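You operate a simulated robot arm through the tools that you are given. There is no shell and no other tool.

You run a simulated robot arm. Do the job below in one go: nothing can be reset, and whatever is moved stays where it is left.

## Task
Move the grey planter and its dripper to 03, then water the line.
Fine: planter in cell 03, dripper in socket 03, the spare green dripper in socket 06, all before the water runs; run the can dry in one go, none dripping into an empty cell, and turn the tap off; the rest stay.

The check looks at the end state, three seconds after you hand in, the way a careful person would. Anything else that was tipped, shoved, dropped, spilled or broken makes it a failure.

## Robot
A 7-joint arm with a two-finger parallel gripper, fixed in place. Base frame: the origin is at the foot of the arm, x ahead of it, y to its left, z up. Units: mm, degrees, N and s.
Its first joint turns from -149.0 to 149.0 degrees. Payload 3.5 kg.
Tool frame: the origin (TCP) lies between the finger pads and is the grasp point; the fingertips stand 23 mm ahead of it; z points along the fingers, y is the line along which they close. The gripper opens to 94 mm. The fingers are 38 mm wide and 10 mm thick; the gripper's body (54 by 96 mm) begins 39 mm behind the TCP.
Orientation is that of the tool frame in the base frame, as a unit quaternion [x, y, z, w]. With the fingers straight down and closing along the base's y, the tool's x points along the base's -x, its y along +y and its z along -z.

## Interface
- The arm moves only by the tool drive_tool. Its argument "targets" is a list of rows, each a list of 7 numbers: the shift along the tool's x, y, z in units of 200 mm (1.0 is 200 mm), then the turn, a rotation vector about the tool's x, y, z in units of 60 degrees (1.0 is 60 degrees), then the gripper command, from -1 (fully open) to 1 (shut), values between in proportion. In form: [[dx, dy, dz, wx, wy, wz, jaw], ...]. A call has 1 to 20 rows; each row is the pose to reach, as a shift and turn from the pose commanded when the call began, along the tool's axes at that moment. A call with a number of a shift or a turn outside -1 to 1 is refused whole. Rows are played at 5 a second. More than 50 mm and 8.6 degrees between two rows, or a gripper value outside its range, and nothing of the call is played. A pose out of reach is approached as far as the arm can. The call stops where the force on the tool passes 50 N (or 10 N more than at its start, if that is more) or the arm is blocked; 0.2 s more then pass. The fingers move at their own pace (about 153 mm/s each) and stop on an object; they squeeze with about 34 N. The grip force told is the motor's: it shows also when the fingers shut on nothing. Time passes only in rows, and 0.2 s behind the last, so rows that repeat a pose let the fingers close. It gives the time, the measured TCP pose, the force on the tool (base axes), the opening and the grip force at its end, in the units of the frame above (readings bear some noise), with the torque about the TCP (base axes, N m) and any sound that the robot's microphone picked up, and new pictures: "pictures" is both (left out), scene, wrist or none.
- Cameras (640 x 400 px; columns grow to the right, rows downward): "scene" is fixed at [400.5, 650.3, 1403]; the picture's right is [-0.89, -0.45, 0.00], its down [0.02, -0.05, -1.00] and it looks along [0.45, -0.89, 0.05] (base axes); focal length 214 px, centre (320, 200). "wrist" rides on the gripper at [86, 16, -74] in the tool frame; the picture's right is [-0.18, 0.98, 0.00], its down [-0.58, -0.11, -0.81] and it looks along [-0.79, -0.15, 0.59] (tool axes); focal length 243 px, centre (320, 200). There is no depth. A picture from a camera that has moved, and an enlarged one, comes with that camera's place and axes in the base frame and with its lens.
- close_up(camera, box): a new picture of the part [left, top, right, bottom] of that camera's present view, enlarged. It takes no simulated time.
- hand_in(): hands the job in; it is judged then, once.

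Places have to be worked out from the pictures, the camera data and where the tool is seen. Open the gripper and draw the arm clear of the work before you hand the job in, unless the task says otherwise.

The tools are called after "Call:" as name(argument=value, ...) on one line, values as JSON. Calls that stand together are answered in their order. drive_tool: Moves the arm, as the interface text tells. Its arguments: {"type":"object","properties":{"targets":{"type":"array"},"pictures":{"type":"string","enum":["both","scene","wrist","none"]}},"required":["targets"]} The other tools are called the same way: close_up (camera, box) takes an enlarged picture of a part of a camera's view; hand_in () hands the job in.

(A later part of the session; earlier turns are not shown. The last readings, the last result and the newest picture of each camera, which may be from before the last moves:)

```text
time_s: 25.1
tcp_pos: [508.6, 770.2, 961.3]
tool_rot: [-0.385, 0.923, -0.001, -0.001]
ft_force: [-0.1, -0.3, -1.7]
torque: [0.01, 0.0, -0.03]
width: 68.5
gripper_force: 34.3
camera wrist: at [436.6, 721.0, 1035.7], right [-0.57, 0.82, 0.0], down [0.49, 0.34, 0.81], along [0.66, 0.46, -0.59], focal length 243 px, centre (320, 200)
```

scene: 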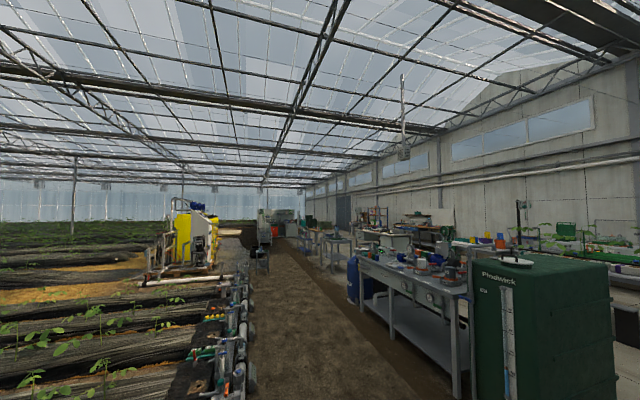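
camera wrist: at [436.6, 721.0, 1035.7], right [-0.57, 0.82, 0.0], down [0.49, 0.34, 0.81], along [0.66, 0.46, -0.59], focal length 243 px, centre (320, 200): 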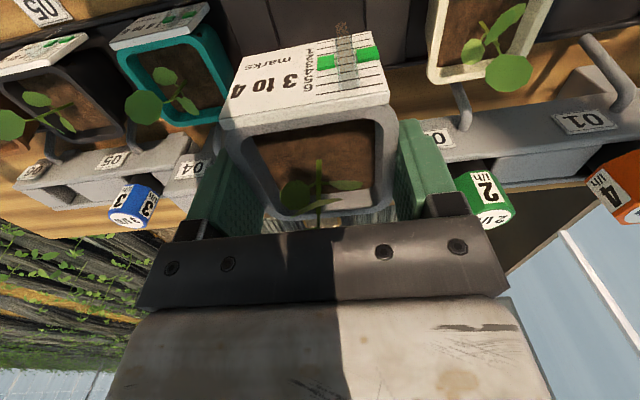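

The planter is over cell 03. I check its alignment against neighbours 02 and 04 in close-ups.

Call:
close_up(camera="wrist", box=[400, 0, 640, 150])

Call:
close_up(camera="wrist", box=[0, 0, 240, 150])

Call:
close_up(camera="wrist", box=[180, 0, 480, 190])

Call:
close_up(camera="wrist", box=[400, 60, 640, 250])

```text
2.67 times, centred on (520, 75) of wrist
camera zoom: at [436.6, 721.0, 1035.7], right [-0.57, 0.82, 0.0], down [0.49, 0.34, 0.81], along [0.66, 0.46, -0.59], focal length 647 px, centre (-213, 533)
```

zoom: 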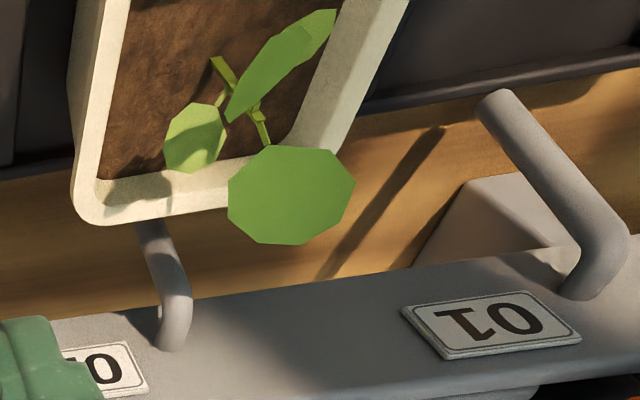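

```text
2.67 times, centred on (120, 75) of wrist
camera zoom: at [436.6, 721.0, 1035.7], right [-0.57, 0.82, 0.0], down [0.49, 0.34, 0.81], along [0.66, 0.46, -0.59], focal length 647 px, centre (853, 533)
```

zoom: 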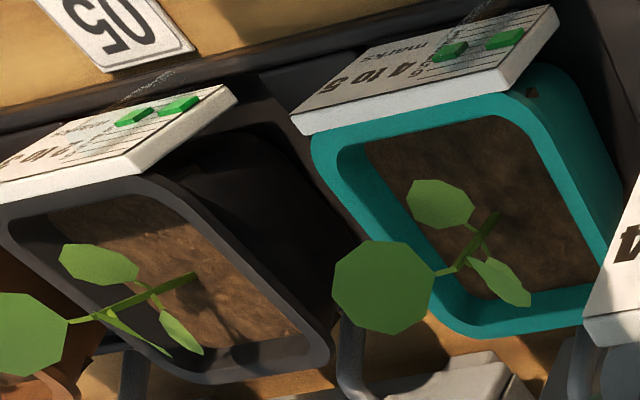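

```text
2.11 times, centred on (330, 95) of wrist
camera zoom: at [436.6, 721.0, 1035.7], right [-0.57, 0.82, 0.0], down [0.49, 0.34, 0.81], along [0.66, 0.46, -0.59], focal length 511 px, centre (299, 421)
```

zoom: 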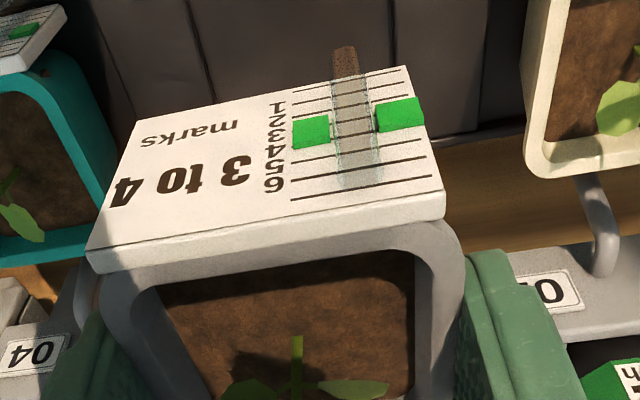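

```text
2.11 times, centred on (520, 155) of wrist
camera zoom: at [436.6, 721.0, 1035.7], right [-0.57, 0.82, 0.0], down [0.49, 0.34, 0.81], along [0.66, 0.46, -0.59], focal length 511 px, centre (-101, 295)
```

zoom: 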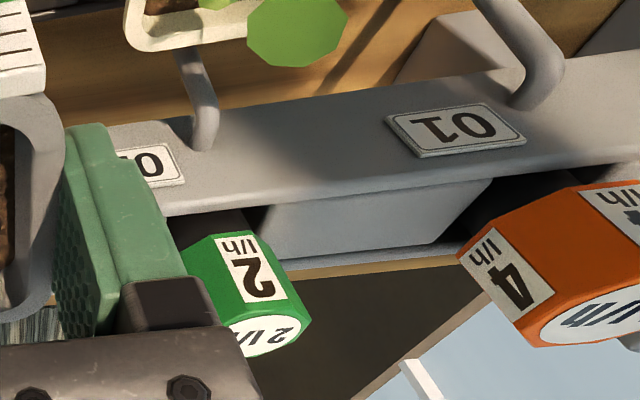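

Planter 02 centre is at u≈-302 and 04 at u≈-67, so the held planter at u≈-185 is centred on cell 03. I lower it straight down to just its former height.

Call:
drive_tool(targets=[[0.005, 0, 0.12, 0, 0, 0, 1], [0.0075, 0, 0.25, 0, 0, 0, 1], [0.0075, 0, 0.37, 0, 0, 0, 1], [0.0075, 0, 0.47, 0, 0, 0, 1], [0.0075, 0, 0.53, 0, 0, 0, 1], [0.0075, 0, 0.56, 0, 0, 0, 1], [0.0075, 0, 0.56, 0, 0, 0, 1]], pictures="wrist")

```text
time_s: 26.8
tcp_pos: [505.6, 769.1, 849.2]
tool_rot: [-0.385, 0.923, -0.001, -0.001]
ft_force: [-0.7, 0.0, -0.9]
torque: [-0.01, 0.02, -0.03]
width: 68.5
gripper_force: 33.4
camera wrist: at [435.0, 720.5, 923.2], right [-0.57, 0.82, 0.0], down [0.49, 0.34, 0.81], along [0.66, 0.46, -0.59], focal length 243 px, centre (320, 200)
```

wrist: 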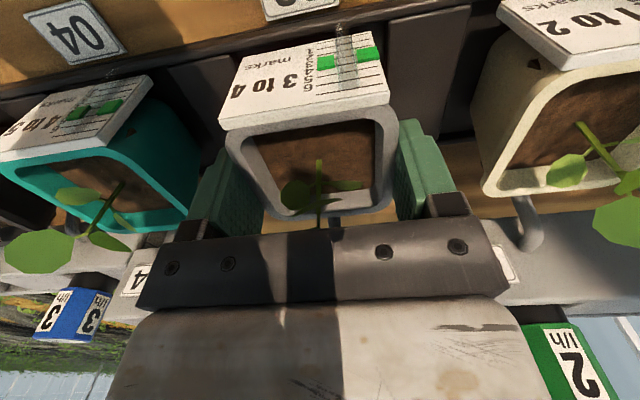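

The spacing to the neighbouring card matches that at cell 01 exactly. I lower the last 3 mm and check for the contact force.

Call:
drive_tool(targets=[[0, 0, 0.007, 0, 0, 0, 1], [0, 0, 0.014, 0, 0, 0, 1], [0, 0, 0.014, 0, 0, 0, 1]], pictures="none")

```text
time_s: 27.6
tcp_pos: [507.6, 767.8, 846.8]
tool_rot: [-0.385, 0.923, 0.0, 0.0]
ft_force: [-0.7, 0.3, 9.3]
torque: [0.04, 0.05, -0.03]
width: 68.5
gripper_force: 33.6
```

It rests on the cell floor (9 N). I open the gripper and rise straight up.

Call:
drive_tool(targets=[[0, 0, 0, 0, 0, 0, -1], [0, 0, 0, 0, 0, 0, -1], [0, 0, 0, 0, 0, 0, -1], [0, 0, -0.05, 0, 0, 0, -1], [0, 0, -0.15, 0, 0, 0, -1], [0, 0, -0.3, 0, 0, 0, -1], [0, 0, -0.5, 0, 0, 0, -1], [0, 0, -0.7, 0, 0, 0, -1], [0, 0, -0.7, 0, 0, 0, -1]], pictures="wrist")

Call:
close_up(camera="wrist", box=[170, 0, 640, 240])

```text
time_s: 29.6
tcp_pos: [507.2, 768.2, 985.5]
tool_rot: [-0.386, 0.923, -0.001, 0.0]
ft_force: [-0.4, 0.0, -0.6]
torque: [-0.01, 0.03, -0.02]
width: 94.0
gripper_force: 0.1
camera wrist: at [435.2, 719.8, 1060.8], right [-0.57, 0.82, 0.0], down [0.49, 0.34, 0.81], along [0.66, 0.46, -0.59], focal length 243 px, centre (320, 200)
```

wrist: 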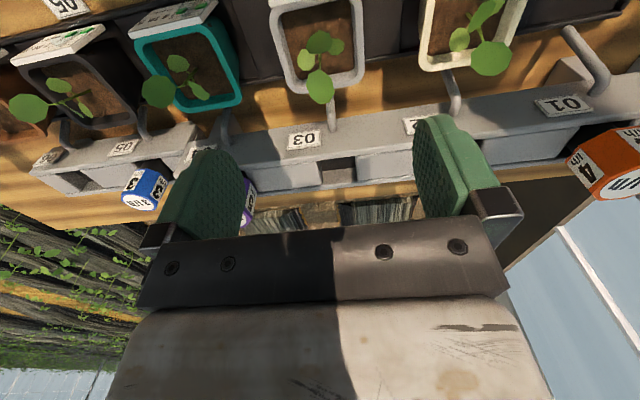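

```text
1.36 times, centred on (405, 120) of wrist
camera zoom: at [435.2, 719.8, 1060.8], right [-0.57, 0.82, 0.0], down [0.49, 0.34, 0.81], along [0.66, 0.46, -0.59], focal length 330 px, centre (204, 309)
```

zoom: 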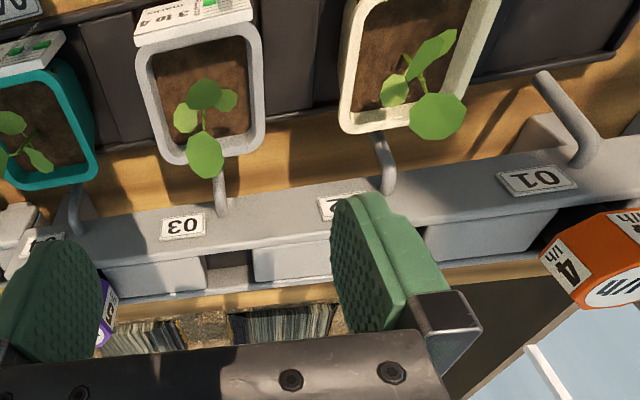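

Planter stands well in cell 03. Next I raise and move outward a little so that the rail and drippers come into the clear upper part of the picture.

Call:
drive_tool(targets=[[-0.07, 0, -0.12, 0, 0, 0, -1], [-0.15, 0, -0.25, 0, 0, 0, -1], [-0.22, 0, -0.37, 0, 0, 0, -1], [-0.29, 0.1, -0.37, 0, 0, 0, -1], [-0.29, 0.3, -0.37, 0, 0, 0, -1], [-0.29, 0.5, -0.37, 0, 0, 0, -1], [-0.29, 0.5, -0.37, 0, 0, 0, -1]], pictures="wrist")

Call:
close_up(camera="wrist", box=[230, 0, 550, 200])

Call:
close_up(camera="wrist", box=[330, 20, 490, 120])

```text
time_s: 31.1
tcp_pos: [476.6, 880.7, 1059.1]
tool_rot: [-0.385, 0.923, -0.001, -0.001]
ft_force: [0.2, -0.7, -0.2]
torque: [0.01, -0.05, -0.01]
width: 94.2
gripper_force: 0.0
camera wrist: at [404.9, 832.4, 1134.2], right [-0.57, 0.82, 0.0], down [0.49, 0.34, 0.81], along [0.66, 0.46, -0.59], focal length 243 px, centre (320, 200)
```

wrist: 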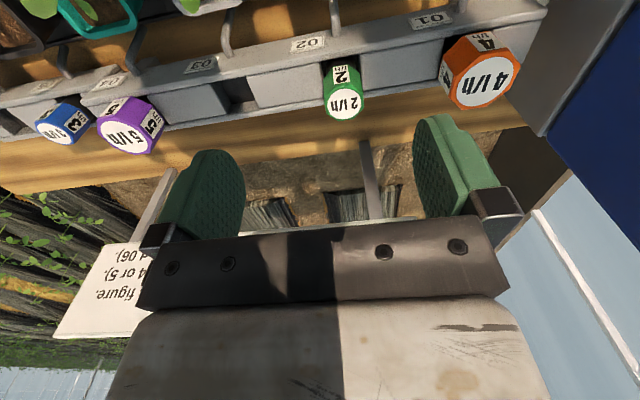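

```text
2.00 times, centred on (390, 100) of wrist
camera zoom: at [404.9, 832.4, 1134.2], right [-0.57, 0.82, 0.0], down [0.49, 0.34, 0.81], along [0.66, 0.46, -0.59], focal length 485 px, centre (180, 400)
```

zoom: 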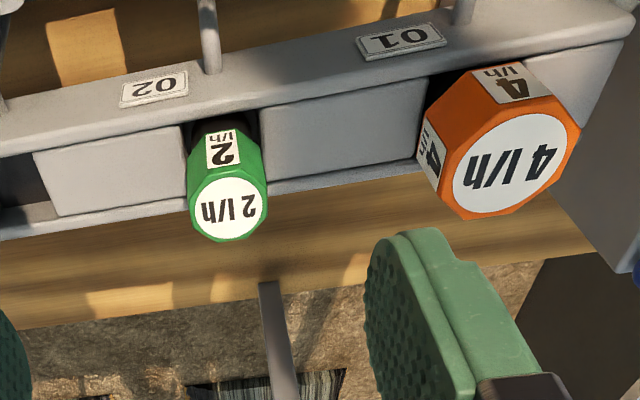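

```text
4.00 times, centred on (410, 70) of wrist
camera zoom: at [404.9, 832.4, 1134.2], right [-0.57, 0.82, 0.0], down [0.49, 0.34, 0.81], along [0.66, 0.46, -0.59], focal length 970 px, centre (-40, 720)
```

zoom: 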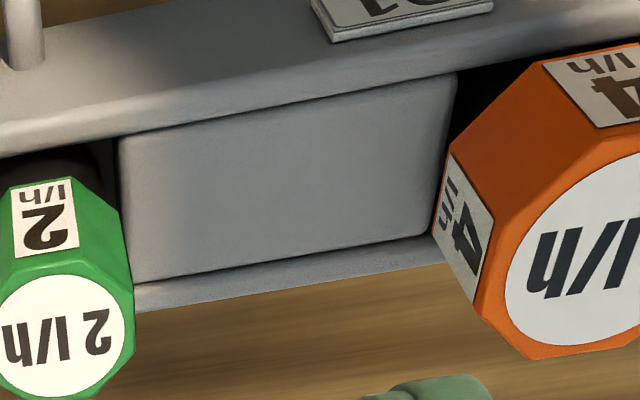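

The drippers stand upright in notches of the rail; orange top centre ≈ (u −420, n 1004, z 932). I look closely at the empty socket 03 and the low step.

Call:
close_up(camera="wrist", box=[150, 40, 310, 140])

Call:
close_up(camera="wrist", box=[0, 50, 170, 160])

```text
4.00 times, centred on (230, 90) of wrist
camera zoom: at [404.9, 832.4, 1134.2], right [-0.57, 0.82, 0.0], down [0.49, 0.34, 0.81], along [0.66, 0.46, -0.59], focal length 970 px, centre (680, 640)
```

zoom: 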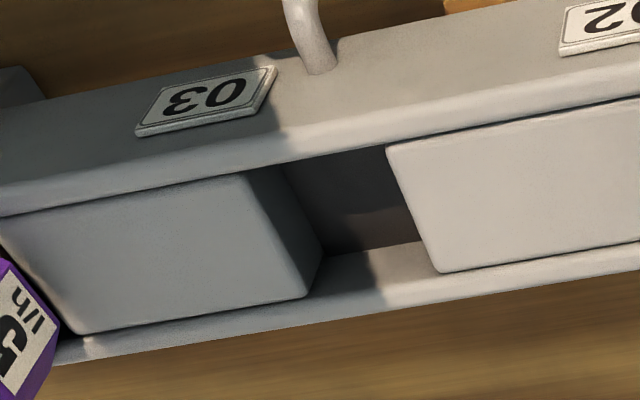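

```text
3.64 times, centred on (85, 105) of wrist
camera zoom: at [404.9, 832.4, 1134.2], right [-0.57, 0.82, 0.0], down [0.49, 0.34, 0.81], along [0.66, 0.46, -0.59], focal length 882 px, centre (1174, 546)
```

zoom: 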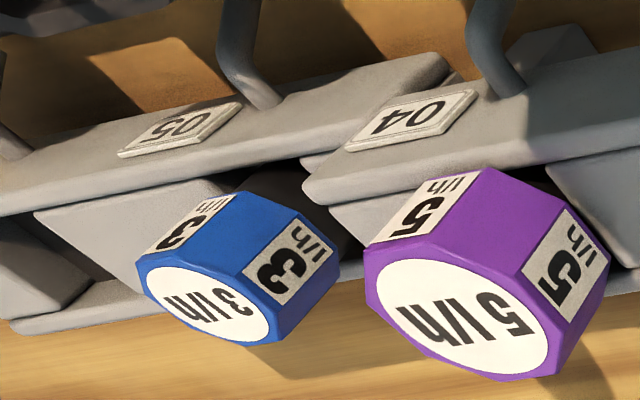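

The rail is clear now: sockets are ~41 mm slots with floor ≈862 and pads up to ≈885; the orange dripper is an octagon ~63 mm across with top z≈932, flats facing ±u. I move above dripper 01 and check reach and alignment.

Call:
drive_tool(targets=[[0, 0.15, 0, 0, 0, 0, -1], [0, 0.35, 0, 0, 0, 0, -1], [-0.05, 0.55, 0, 0, 0, 0, -1], [-0.13, 0.66, 0.05, 0, 0, 0, -1], [-0.2145, 0.66, 0.15, 0, 0, 0, -1], [-0.2145, 0.66, 0.295, 0, 0, 0, -1], [-0.2145, 0.66, 0.295, 0, 0, 0, -1]], pictures="wrist")

Call:
close_up(camera="wrist", box=[170, 0, 490, 240])

```text
time_s: 32.8
tcp_pos: [413.8, 1003.3, 1001.0]
tool_rot: [-0.385, 0.923, 0.0, -0.001]
ft_force: [-0.5, 0.1, 0.1]
torque: [0.0, -0.02, -0.01]
width: 94.3
gripper_force: 0.1
camera wrist: at [342.2, 955.3, 1075.6], right [-0.57, 0.82, 0.0], down [0.49, 0.34, 0.81], along [0.66, 0.46, -0.59], focal length 243 px, centre (320, 200)
```

wrist: 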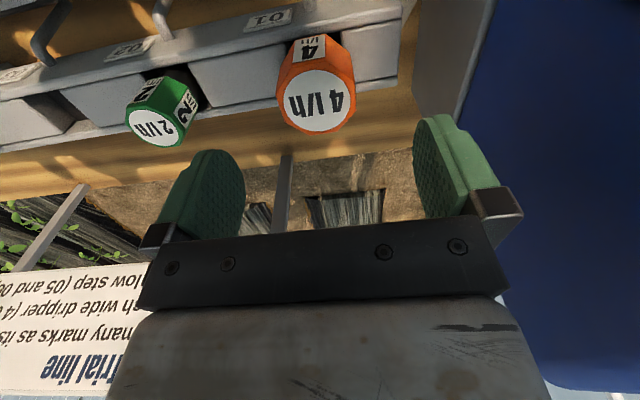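

```text
1.67 times, centred on (330, 120) of wrist
camera zoom: at [342.2, 955.3, 1075.6], right [-0.57, 0.82, 0.0], down [0.49, 0.34, 0.81], along [0.66, 0.46, -0.59], focal length 404 px, centre (303, 333)
```

zoom: 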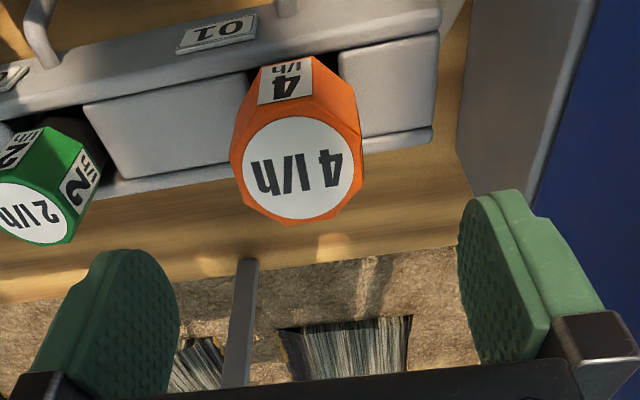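

Reachable, and the dripper's top centre lies exactly under the TCP. I narrow the jaws to ~84 mm (the can stand is near on the right) and lower to z≈918.

Call:
drive_tool(targets=[[0, 0, 0.1, 0, 0, 0, -0.8], [0, 0, 0.22, 0, 0, 0, -0.8], [0, 0, 0.32, 0, 0, 0, -0.8], [0, 0, 0.38, 0, 0, 0, -0.8], [0, 0, 0.415, 0, 0, 0, -0.8], [0, 0, 0.415, 0, 0, 0, -0.8]], pictures="wrist")

Call:
close_up(camera="wrist", box=[170, 60, 490, 260])

```text
time_s: 34.1
tcp_pos: [413.8, 1002.0, 917.4]
tool_rot: [-0.385, 0.923, 0.0, -0.001]
ft_force: [-0.3, 0.5, 0.0]
torque: [-0.01, -0.02, 0.01]
width: 84.6
gripper_force: 0.1
camera wrist: at [341.4, 955.0, 992.7], right [-0.57, 0.82, 0.0], down [0.49, 0.34, 0.81], along [0.66, 0.46, -0.59], focal length 243 px, centre (320, 200)
```

wrist: 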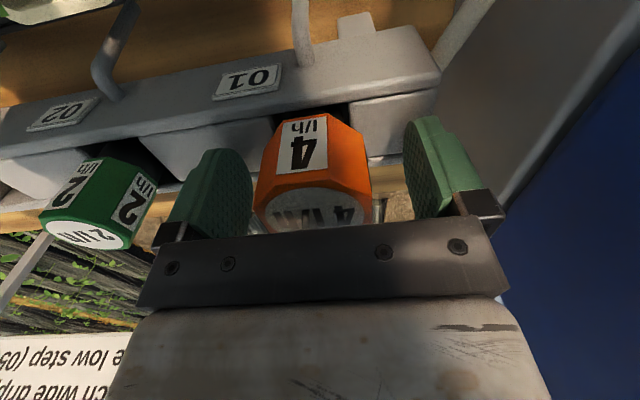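

```text
2.00 times, centred on (330, 160) of wrist
camera zoom: at [341.4, 955.0, 992.7], right [-0.57, 0.82, 0.0], down [0.49, 0.34, 0.81], along [0.66, 0.46, -0.59], focal length 485 px, centre (300, 280)
```

zoom: 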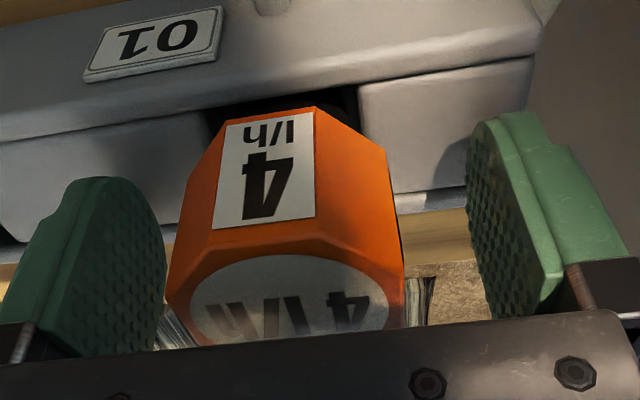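

The fingers stand either side of the orange body, centred within 2 mm. I close on it.

Call:
drive_tool(targets=[[0, 0, 0, 0, 0, 0, 1], [0, 0, 0, 0, 0, 0, 1], [0, 0, 0, 0, 0, 0, 1], [0, 0, 0, 0, 0, 0, 1]], pictures="wrist")

```text
time_s: 35.1
tcp_pos: [412.5, 1003.0, 917.3]
tool_rot: [-0.385, 0.923, -0.001, -0.001]
ft_force: [-0.2, -0.2, 0.1]
torque: [0.01, 0.01, -0.02]
width: 47.4
gripper_force: 33.4
camera wrist: at [341.4, 955.0, 992.8], right [-0.57, 0.82, 0.0], down [0.49, 0.34, 0.81], along [0.66, 0.46, -0.59], focal length 243 px, centre (320, 200)
```

wrist: 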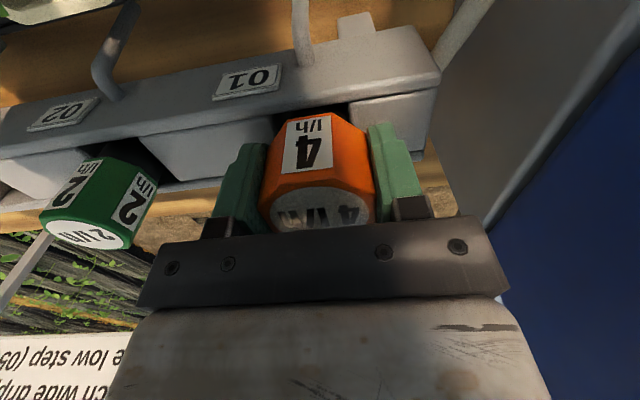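

The grip is at 47.4 mm on the flats. I lift it straight up, slowly at first.

Call:
drive_tool(targets=[[0, 0, -0.02, 0, 0, 0, 1], [0, 0, -0.05, 0, 0, 0, 1], [0, 0, -0.1, 0, 0, 0, 1], [0, 0, -0.2, 0, 0, 0, 1], [0, 0, -0.35, 0, 0, 0, 1], [0, 0, -0.5, 0, 0, 0, 1], [0, 0, -0.53, 0, 0, 0, 1], [0, 0, -0.53, 0, 0, 0, 1]], pictures="wrist")

Call:
close_up(camera="wrist", box=[200, 0, 440, 240])

```text
time_s: 37.0
tcp_pos: [413.6, 1003.2, 1023.4]
tool_rot: [-0.384, 0.923, 0.0, -0.001]
ft_force: [0.3, 0.5, -0.7]
torque: [-0.01, 0.02, 0.02]
width: 47.6
gripper_force: 33.9
camera wrist: at [341.3, 955.1, 1098.7], right [-0.57, 0.82, 0.0], down [0.49, 0.34, 0.81], along [0.66, 0.46, -0.59], focal length 243 px, centre (320, 200)
```

wrist: 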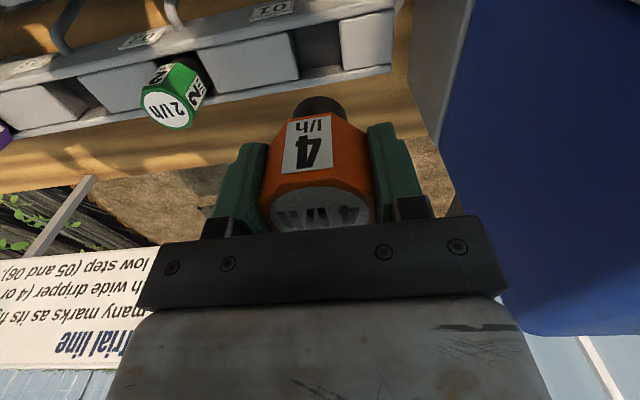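

```text
1.67 times, centred on (320, 120) of wrist
camera zoom: at [341.3, 955.1, 1098.7], right [-0.57, 0.82, 0.0], down [0.49, 0.34, 0.81], along [0.66, 0.46, -0.59], focal length 404 px, centre (320, 333)
```

zoom: 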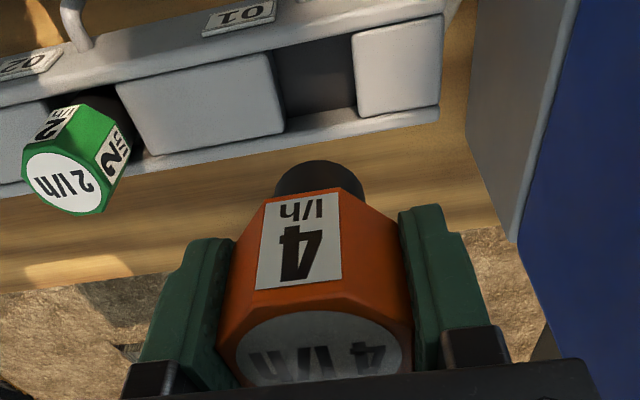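

The orange dripper is out, with a round black plug below. I carry it 231 mm along the row (two pitches) above dripper 02 to socket 03.

Call:
drive_tool(targets=[[0, -0.1, 0, 0, 0, 0, 1], [0, -0.25, 0, 0, 0, 0, 1], [0, -0.42, 0, 0, 0, 0, 1], [0, -0.6, 0, 0, 0, 0, 1], [0, -0.78, 0, 0, 0, 0, 1], [0, -0.95, 0, 0, 0, 0, 1], [0, -0.95, 0, 0, 0, 0, 1]], pictures="none")

Call:
drive_tool(targets=[[0, -0.1, 0, 0, 0, 0, 1], [0, -0.203, 0, 0, 0, 0, 1], [0, -0.203, 0, 0, 0, 0, 1], [0, -0.203, 0, 0, 0, 0, 1]], pictures="wrist")

Call:
close_up(camera="wrist", box=[200, 0, 440, 240])

```text
time_s: 38.5
tcp_pos: [547.1, 869.8, 1022.3]
tool_rot: [-0.385, 0.923, 0.0, -0.001]
ft_force: [-0.6, -0.5, 0.4]
torque: [-0.01, -0.03, -0.05]
width: 47.5
gripper_force: 33.9
```

```text
time_s: 39.5
tcp_pos: [577.7, 840.9, 1024.1]
tool_rot: [-0.385, 0.923, 0.0, -0.001]
ft_force: [0.8, 0.4, -0.5]
torque: [0.02, -0.01, 0.0]
width: 47.4
gripper_force: 33.9
camera wrist: at [504.8, 793.3, 1098.4], right [-0.57, 0.82, 0.0], down [0.49, 0.34, 0.81], along [0.66, 0.46, -0.59], focal length 243 px, centre (320, 200)
```

wrist: 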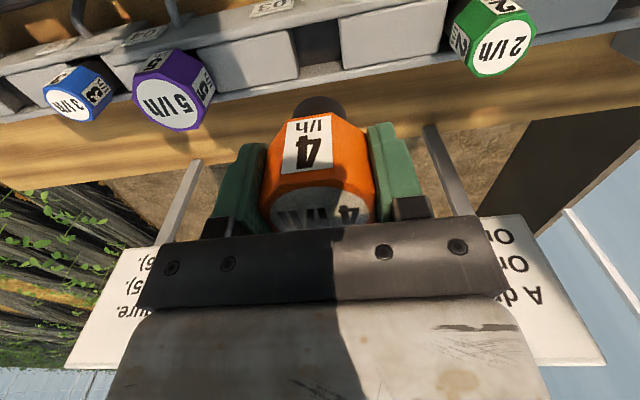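

```text
1.67 times, centred on (320, 120) of wrist
camera zoom: at [504.8, 793.3, 1098.4], right [-0.57, 0.82, 0.0], down [0.49, 0.34, 0.81], along [0.66, 0.46, -0.59], focal length 404 px, centre (320, 333)
```

zoom: 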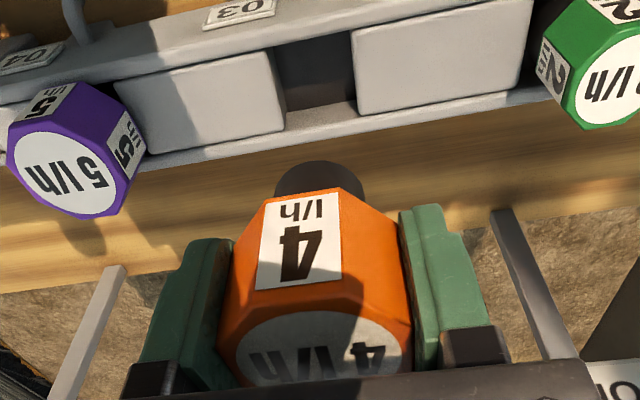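

The slot edges appear at the same picture places as slot 01 did after lifting; only about 1.5 mm too far out. I correct that and lower to just above the slot, then look.

Call:
drive_tool(targets=[[0.007, 0, 0.1, 0, 0, 0, 1], [0.007, 0, 0.25, 0, 0, 0, 1], [0.007, 0, 0.38, 0, 0, 0, 1], [0.007, 0, 0.4, 0, 0, 0, 1], [0.007, 0, 0.4, 0, 0, 0, 1]], pictures="wrist")

Call:
close_up(camera="wrist", box=[200, 40, 440, 240])

```text
time_s: 40.8
tcp_pos: [575.3, 840.0, 942.8]
tool_rot: [-0.385, 0.923, 0.0, 0.0]
ft_force: [0.4, -0.3, -0.9]
torque: [0.01, 0.03, 0.0]
width: 47.4
gripper_force: 33.7
camera wrist: at [503.7, 792.0, 1018.1], right [-0.57, 0.82, 0.0], down [0.49, 0.34, 0.81], along [0.66, 0.46, -0.59], focal length 243 px, centre (320, 200)
```

wrist: 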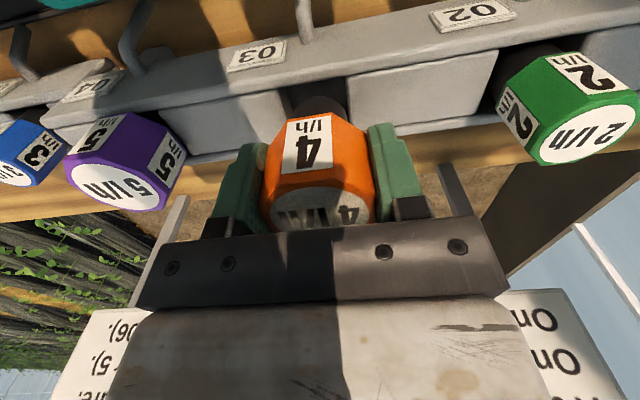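

```text
2.00 times, centred on (320, 140) of wrist
camera zoom: at [503.7, 792.0, 1018.1], right [-0.57, 0.82, 0.0], down [0.49, 0.34, 0.81], along [0.66, 0.46, -0.59], focal length 485 px, centre (320, 320)
```

zoom: 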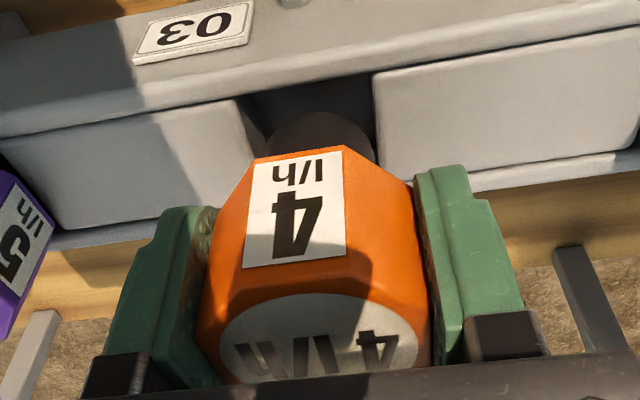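

The plug points into the slot, centred between the pads. I lower it gently by the remaining ~25 mm.

Call:
drive_tool(targets=[[0, 0, 0.03, 0, 0, 0, 1], [0, 0, 0.06, 0, 0, 0, 1], [0, 0, 0.09, 0, 0, 0, 1], [0, 0, 0.115, 0, 0, 0, 1], [0, 0, 0.125, 0, 0, 0, 1], [0, 0, 0.125, 0, 0, 0, 1]], pictures="wrist")

Call:
close_up(camera="wrist", box=[200, 40, 440, 240])

```text
time_s: 42.1
tcp_pos: [574.8, 839.4, 918.8]
tool_rot: [-0.385, 0.923, 0.0, -0.001]
ft_force: [-0.1, 0.9, -0.5]
torque: [-0.02, 0.02, -0.01]
width: 47.3
gripper_force: 34.6
camera wrist: at [503.9, 791.6, 993.4], right [-0.57, 0.82, 0.0], down [0.49, 0.34, 0.81], along [0.66, 0.46, -0.59], focal length 243 px, centre (320, 200)
```

wrist: 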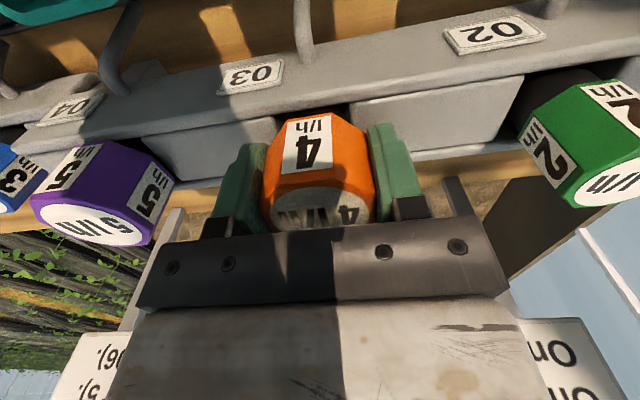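

```text
2.00 times, centred on (320, 140) of wrist
camera zoom: at [503.9, 791.6, 993.4], right [-0.57, 0.82, 0.0], down [0.49, 0.34, 0.81], along [0.66, 0.46, -0.59], focal length 485 px, centre (320, 320)
```

zoom: 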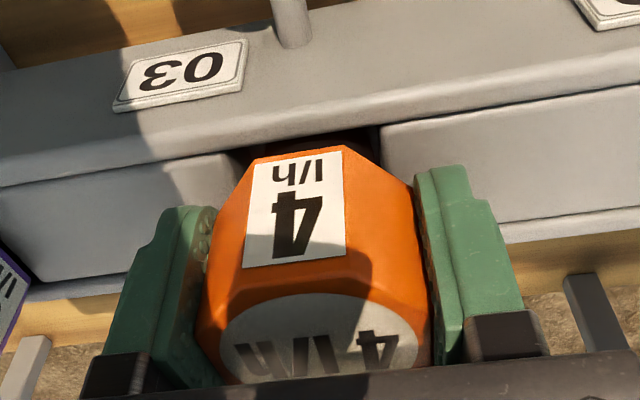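

No contact yet at 918.8 (it came from 917.3). I lower a few more millimetres in small steps till it seats.

Call:
drive_tool(targets=[[0, 0, 0.004, 0, 0, 0, 1], [0, 0, 0.008, 0, 0, 0, 1], [0, 0, 0.011, 0, 0, 0, 1], [0, 0, 0.011, 0, 0, 0, 1]], pictures="wrist")

```text
time_s: 43.1
tcp_pos: [574.6, 839.9, 916.4]
tool_rot: [-0.385, 0.923, 0.0, -0.001]
ft_force: [-0.6, 0.7, 0.7]
torque: [0.0, 0.0, -0.01]
width: 47.6
gripper_force: 34.2
camera wrist: at [504.0, 791.7, 991.0], right [-0.57, 0.82, 0.0], down [0.49, 0.34, 0.81], along [0.66, 0.46, -0.59], focal length 243 px, centre (320, 200)
```

wrist: 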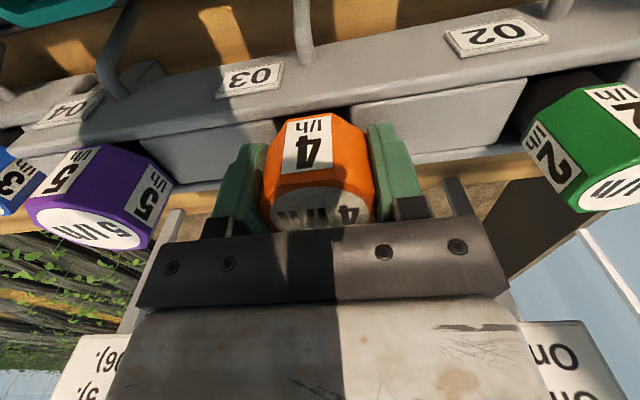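

Still hardly any contact; I go down a little further in half-millimetre steps, watching force.

Call:
drive_tool(targets=[[0, 0, 0.003, 0, 0, 0, 1], [0, 0, 0.006, 0, 0, 0, 1], [0, 0, 0.009, 0, 0, 0, 1], [0, 0, 0.009, 0, 0, 0, 1]], pictures="none")

```text
time_s: 44.1
tcp_pos: [576.0, 841.0, 914.0]
tool_rot: [-0.385, 0.923, 0.0, 0.0]
ft_force: [-0.5, 0.3, -0.8]
torque: [0.01, 0.04, 0.05]
width: 47.5
gripper_force: 34.7
```

At 914 there is still no contact, 3 mm below the height it came from. I look closely before going on.

Call:
close_up(camera="wrist", box=[220, 80, 420, 220])

Call:
close_up(camera="wrist", box=[0, 0, 640, 250])

```text
2.86 times, centred on (320, 150) of wrist
camera zoom: at [503.9, 791.5, 989.5], right [-0.57, 0.82, 0.0], down [0.49, 0.34, 0.81], along [0.66, 0.46, -0.59], focal length 693 px, centre (320, 343)
```

zoom: 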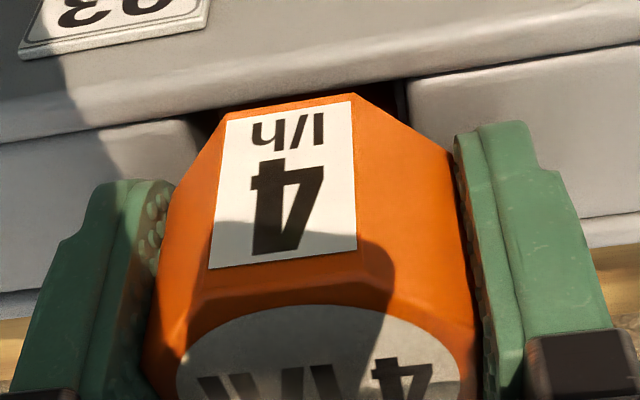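

```text
1.00 times, centred on (320, 125) of wrist (not enlarged: the box is as wide or as high as the picture)
camera zoom: at [503.9, 791.5, 989.5], right [-0.57, 0.82, 0.0], down [0.49, 0.34, 0.81], along [0.66, 0.46, -0.59], focal length 243 px, centre (320, 275)
```

zoom: 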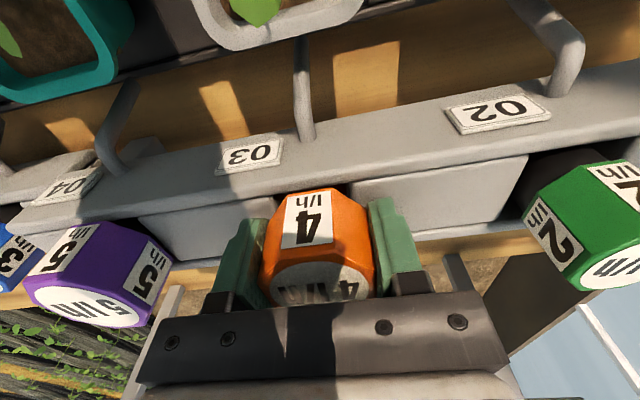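

The dripper's body is centred and still slightly above its stop. I continue down in small steps.

Call:
drive_tool(targets=[[0, 0, 0.004, 0, 0, 0, 1], [0, 0, 0.008, 0, 0, 0, 1], [0, 0, 0.012, 0, 0, 0, 1], [0, 0, 0.012, 0, 0, 0, 1]], pictures="wrist")

```text
time_s: 45.1
tcp_pos: [575.6, 840.3, 914.1]
tool_rot: [-0.385, 0.923, 0.0, 0.0]
ft_force: [-0.7, -0.6, 12.6]
torque: [-0.04, -0.01, -0.01]
width: 47.4
gripper_force: 33.8
camera wrist: at [504.1, 791.4, 987.8], right [-0.57, 0.82, 0.0], down [0.49, 0.34, 0.81], along [0.66, 0.46, -0.59], focal length 243 px, centre (320, 200)
```

wrist: 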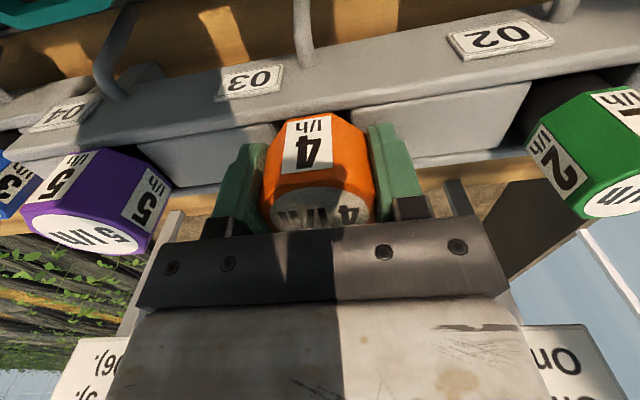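

Now it presses on the socket floor with ~13 N: seated. I release gently and rise straight up.

Call:
drive_tool(targets=[[0, 0, -0.005, 0, 0, 0, 1], [0, 0, -0.005, 0, 0, 0, 0.1], [0, 0, -0.005, 0, 0, 0, -0.4], [0, 0, -0.005, 0, 0, 0, -0.6], [0, 0, -0.005, 0, 0, 0, -0.6], [0, 0, -0.1, 0, 0, 0, -0.6], [0, 0, -0.25, 0, 0, 0, -0.6], [0, 0, -0.4, 0, 0, 0, -0.6], [0, 0, -0.6, 0, 0, 0, -0.6], [0, 0, -0.7, 0, 0, 0, -0.6], [0, 0, -0.7, 0, 0, 0, -0.6]], pictures="wrist")

Call:
close_up(camera="wrist", box=[100, 0, 540, 200])

```text
time_s: 47.5
tcp_pos: [575.6, 838.8, 1052.6]
tool_rot: [-0.385, 0.923, 0.0, -0.001]
ft_force: [0.0, 0.2, -0.2]
torque: [-0.02, -0.02, -0.02]
width: 75.2
gripper_force: 0.1
camera wrist: at [504.0, 792.1, 1127.4], right [-0.57, 0.82, 0.0], down [0.49, 0.34, 0.81], along [0.66, 0.46, -0.59], focal length 243 px, centre (320, 200)
```

wrist: 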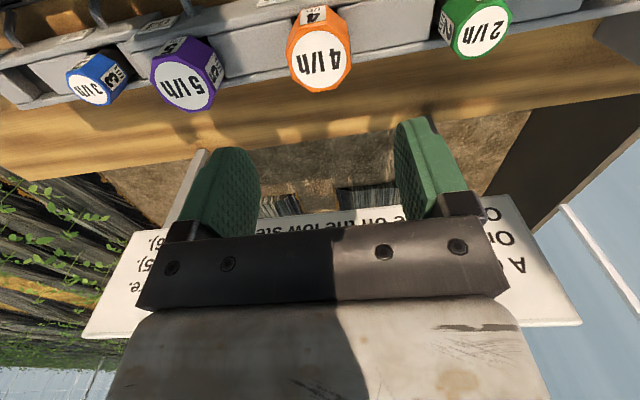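

```text
1.45 times, centred on (320, 100) of wrist
camera zoom: at [504.0, 792.1, 1127.4], right [-0.57, 0.82, 0.0], down [0.49, 0.34, 0.81], along [0.66, 0.46, -0.59], focal length 353 px, centre (320, 346)
```

zoom: 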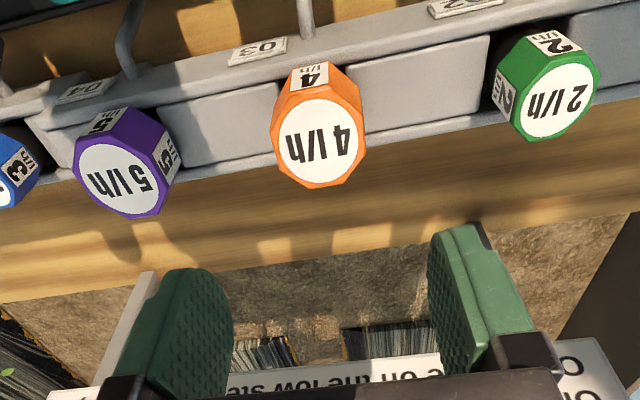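

The orange dripper stands upright in socket 03, in line with its neighbours. Now I travel along the row to the far end to find the spare green dripper.

Call:
drive_tool(targets=[[0.08, -0.2, 0, 0, 0, 0, -0.6], [0.16, -0.4, 0, 0, 0, 0, -0.6], [0.24, -0.6, 0, 0, 0, 0, -0.6], [0.32, -0.8, 0, 0, 0, 0, -0.8], [0.4, -0.95, 0, 0, 0, 0, -1], [0.4, -0.95, 0, 0, 0, 0, -1]], pictures="none")

Call:
drive_tool(targets=[[0.08, -0.2, 0, 0, 0, 0, -1], [0.16, -0.4, 0, 0, 0, 0, -1], [0.24, -0.6, 0, 0, 0, 0, -1], [0.32, -0.75, 0, 0, 0, 0, -1], [0.4, -0.8, 0, 0, 0, 0, -1], [0.4, -0.8, 0, 0, 0, 0, -1]], pictures="wrist")

Call:
close_up(camera="wrist", box=[0, 0, 420, 230])

```text
time_s: 49.0
tcp_pos: [654.3, 649.4, 1053.2]
tool_rot: [-0.385, 0.923, -0.001, -0.001]
ft_force: [-0.4, -0.1, 0.3]
torque: [-0.05, 0.0, 0.0]
width: 94.0
gripper_force: 0.0
```

```text
time_s: 50.4
tcp_pos: [711.9, 479.8, 1053.0]
tool_rot: [-0.386, 0.923, 0.0, -0.001]
ft_force: [-0.4, 0.4, -0.5]
torque: [0.02, -0.02, 0.01]
width: 93.7
gripper_force: 0.1
camera wrist: at [639.9, 431.6, 1128.4], right [-0.57, 0.82, 0.0], down [0.49, 0.34, 0.81], along [0.66, 0.46, -0.59], focal length 243 px, centre (320, 200)
```

wrist: 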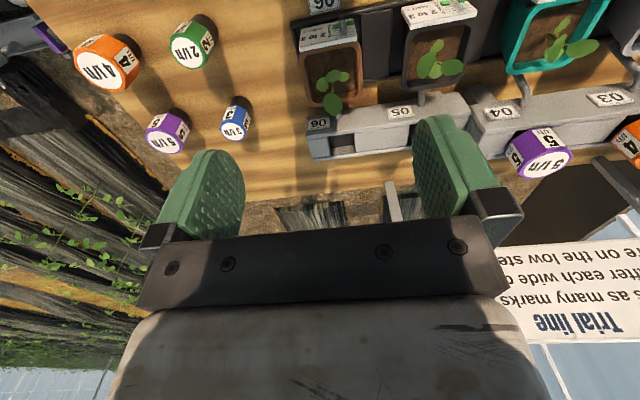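

```text
1.52 times, centred on (210, 115) of wrist
camera zoom: at [639.9, 431.6, 1128.4], right [-0.57, 0.82, 0.0], down [0.49, 0.34, 0.81], along [0.66, 0.46, -0.59], focal length 370 px, centre (488, 330)
```

zoom: 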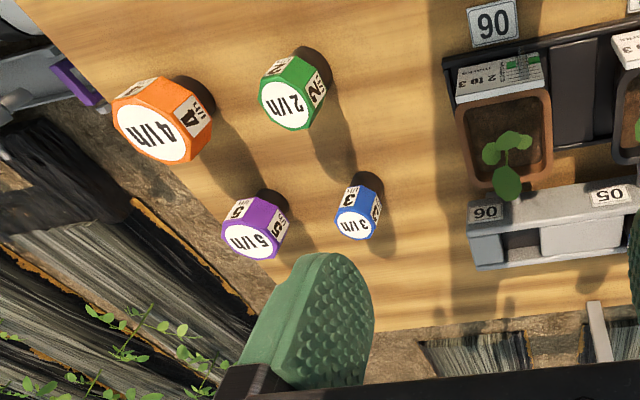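

The spares stand on a ~105 mm grid: green is at about u 305, n 842 with top z≈855, clear of its neighbours. I zoom on it to see how its flats are turned, and on socket 06.

Call:
close_up(camera="wrist", box=[130, 0, 260, 90])

Call:
close_up(camera="wrist", box=[280, 70, 440, 180])

```text
4.44 times, centred on (195, 45) of wrist
camera zoom: at [639.9, 431.6, 1128.4], right [-0.57, 0.82, 0.0], down [0.49, 0.34, 0.81], along [0.66, 0.46, -0.59], focal length 1078 px, centre (876, 889)
```

zoom: 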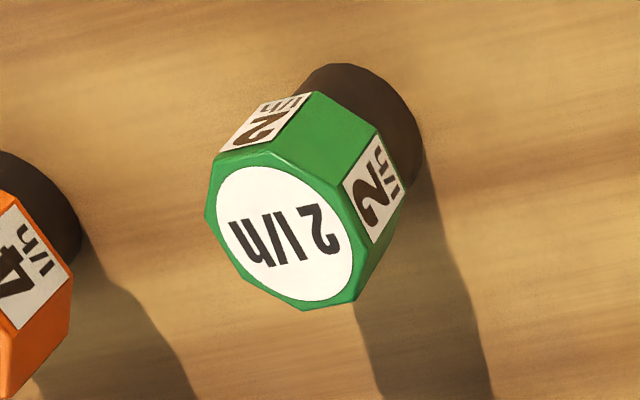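

```text
3.64 times, centred on (360, 125) of wrist
camera zoom: at [639.9, 431.6, 1128.4], right [-0.57, 0.82, 0.0], down [0.49, 0.34, 0.81], along [0.66, 0.46, -0.59], focal length 882 px, centre (174, 473)
```

zoom: 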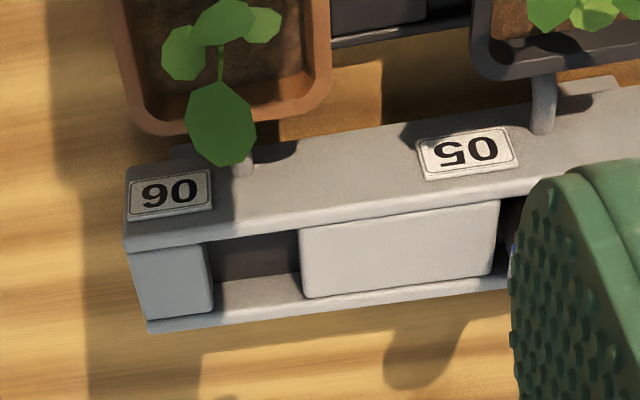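

The green's flats face ±u like the installed ones. I move over it and lower to z≈905 for a check of alignment.

Call:
drive_tool(targets=[[0, -0.2, 0, 0, 0, 0, -0.6], [0, -0.4, 0.1, 0, 0, 0, -0.6], [0, -0.55, 0.25, 0, 0, 0, -0.6], [0, -0.68, 0.42, 0, 0, 0, -0.6], [0, -0.7035, 0.6, 0, 0, 0, -0.6], [0, -0.7035, 0.74, 0, 0, 0, -0.6], [0, -0.7035, 0.74, 0, 0, 0, -0.6]], pictures="wrist")

Call:
close_up(camera="wrist", box=[170, 0, 490, 240])

```text
time_s: 52.0
tcp_pos: [810.4, 379.8, 905.0]
tool_rot: [-0.385, 0.923, 0.0, 0.0]
ft_force: [-0.8, 0.3, -0.6]
torque: [-0.03, 0.01, 0.02]
width: 75.4
gripper_force: 0.0
camera wrist: at [739.7, 331.6, 979.7], right [-0.57, 0.82, 0.0], down [0.49, 0.34, 0.81], along [0.66, 0.46, -0.59], focal length 243 px, centre (320, 200)
```

wrist: 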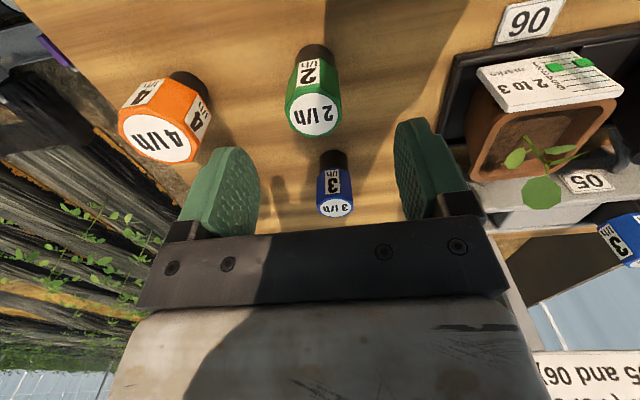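

```text
1.67 times, centred on (330, 120) of wrist
camera zoom: at [739.7, 331.6, 979.7], right [-0.57, 0.82, 0.0], down [0.49, 0.34, 0.81], along [0.66, 0.46, -0.59], focal length 404 px, centre (303, 333)
```

zoom: 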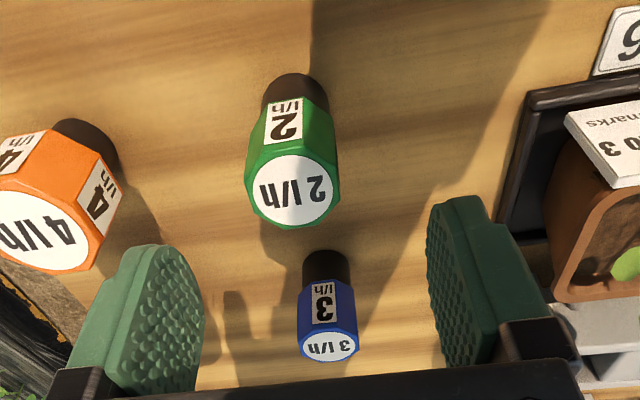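

The green axis is ~2 mm off in each direction; I correct and lower to z≈833 around it.

Call:
drive_tool(targets=[[0.012, -0.01, 0.1, 0, 0, 0, -0.6], [0.012, -0.01, 0.2, 0, 0, 0, -0.6], [0.012, -0.01, 0.3, 0, 0, 0, -0.6], [0.012, -0.01, 0.36, 0, 0, 0, -0.6], [0.012, -0.01, 0.36, 0, 0, 0, -0.6]], pictures="wrist")

Call:
close_up(camera="wrist", box=[200, 60, 440, 240])

```text
time_s: 53.1
tcp_pos: [811.2, 378.4, 834.0]
tool_rot: [-0.385, 0.923, -0.001, 0.0]
ft_force: [0.7, 0.3, -0.5]
torque: [0.02, 0.02, 0.02]
width: 75.2
gripper_force: 0.0
camera wrist: at [739.9, 328.9, 907.9], right [-0.57, 0.82, 0.0], down [0.49, 0.34, 0.81], along [0.66, 0.46, -0.59], focal length 243 px, centre (320, 200)
```

wrist: 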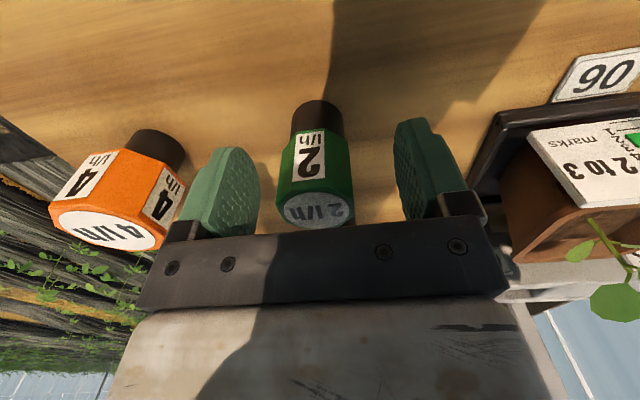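

```text
2.22 times, centred on (320, 150) of wrist
camera zoom: at [739.9, 328.9, 907.9], right [-0.57, 0.82, 0.0], down [0.49, 0.34, 0.81], along [0.66, 0.46, -0.59], focal length 539 px, centre (320, 311)
```

zoom: 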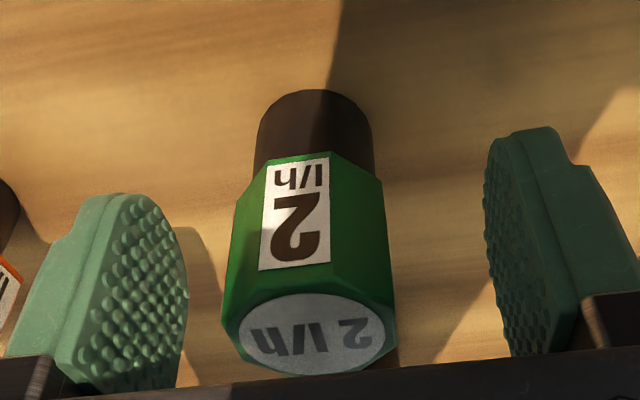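

The fingers straddle the green dripper about centrally. I close and then lift.

Call:
drive_tool(targets=[[0, 0, 0, 0, 0, 0, 0.2], [0, 0, 0, 0, 0, 0, 1], [0, 0, 0, 0, 0, 0, 1], [0, 0, 0, 0, 0, 0, 1], [0, 0, 0, 0, 0, 0, 1]], pictures="wrist")

Call:
drive_tool(targets=[[0, 0, -0.05, 0, 0, 0, 1], [0, 0, -0.2, 0, 0, 0, 1], [0, 0, -0.4, 0, 0, 0, 1], [0, 0, -0.6, 0, 0, 0, 1], [0, 0, -0.8, 0, 0, 0, 1], [0, 0, -0.8, 0, 0, 0, 1]], pictures="wrist")

```text
time_s: 54.4
tcp_pos: [810.5, 377.1, 832.7]
tool_rot: [-0.385, 0.923, -0.001, -0.001]
ft_force: [-1.0, -0.7, 0.6]
torque: [-0.02, 0.04, 0.01]
width: 34.2
gripper_force: 33.6
camera wrist: at [739.9, 328.9, 908.0], right [-0.57, 0.82, 0.0], down [0.49, 0.34, 0.81], along [0.66, 0.46, -0.59], focal length 243 px, centre (320, 200)
```

wrist: 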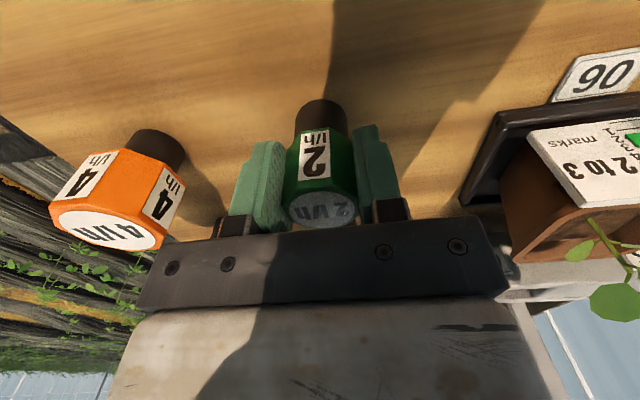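

```text
time_s: 55.8
tcp_pos: [811.9, 379.2, 993.0]
tool_rot: [-0.385, 0.923, 0.0, -0.001]
ft_force: [0.4, -0.1, -0.4]
torque: [0.01, -0.01, 0.02]
width: 34.4
gripper_force: 33.8
camera wrist: at [738.9, 330.3, 1067.6], right [-0.57, 0.82, 0.0], down [0.49, 0.34, 0.81], along [0.66, 0.46, -0.59], focal length 243 px, centre (320, 200)
```

wrist: 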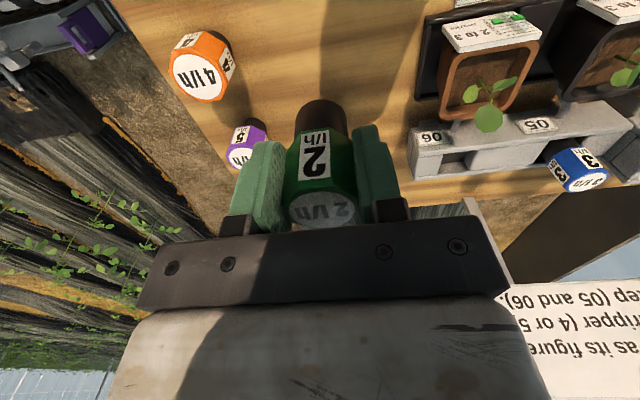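

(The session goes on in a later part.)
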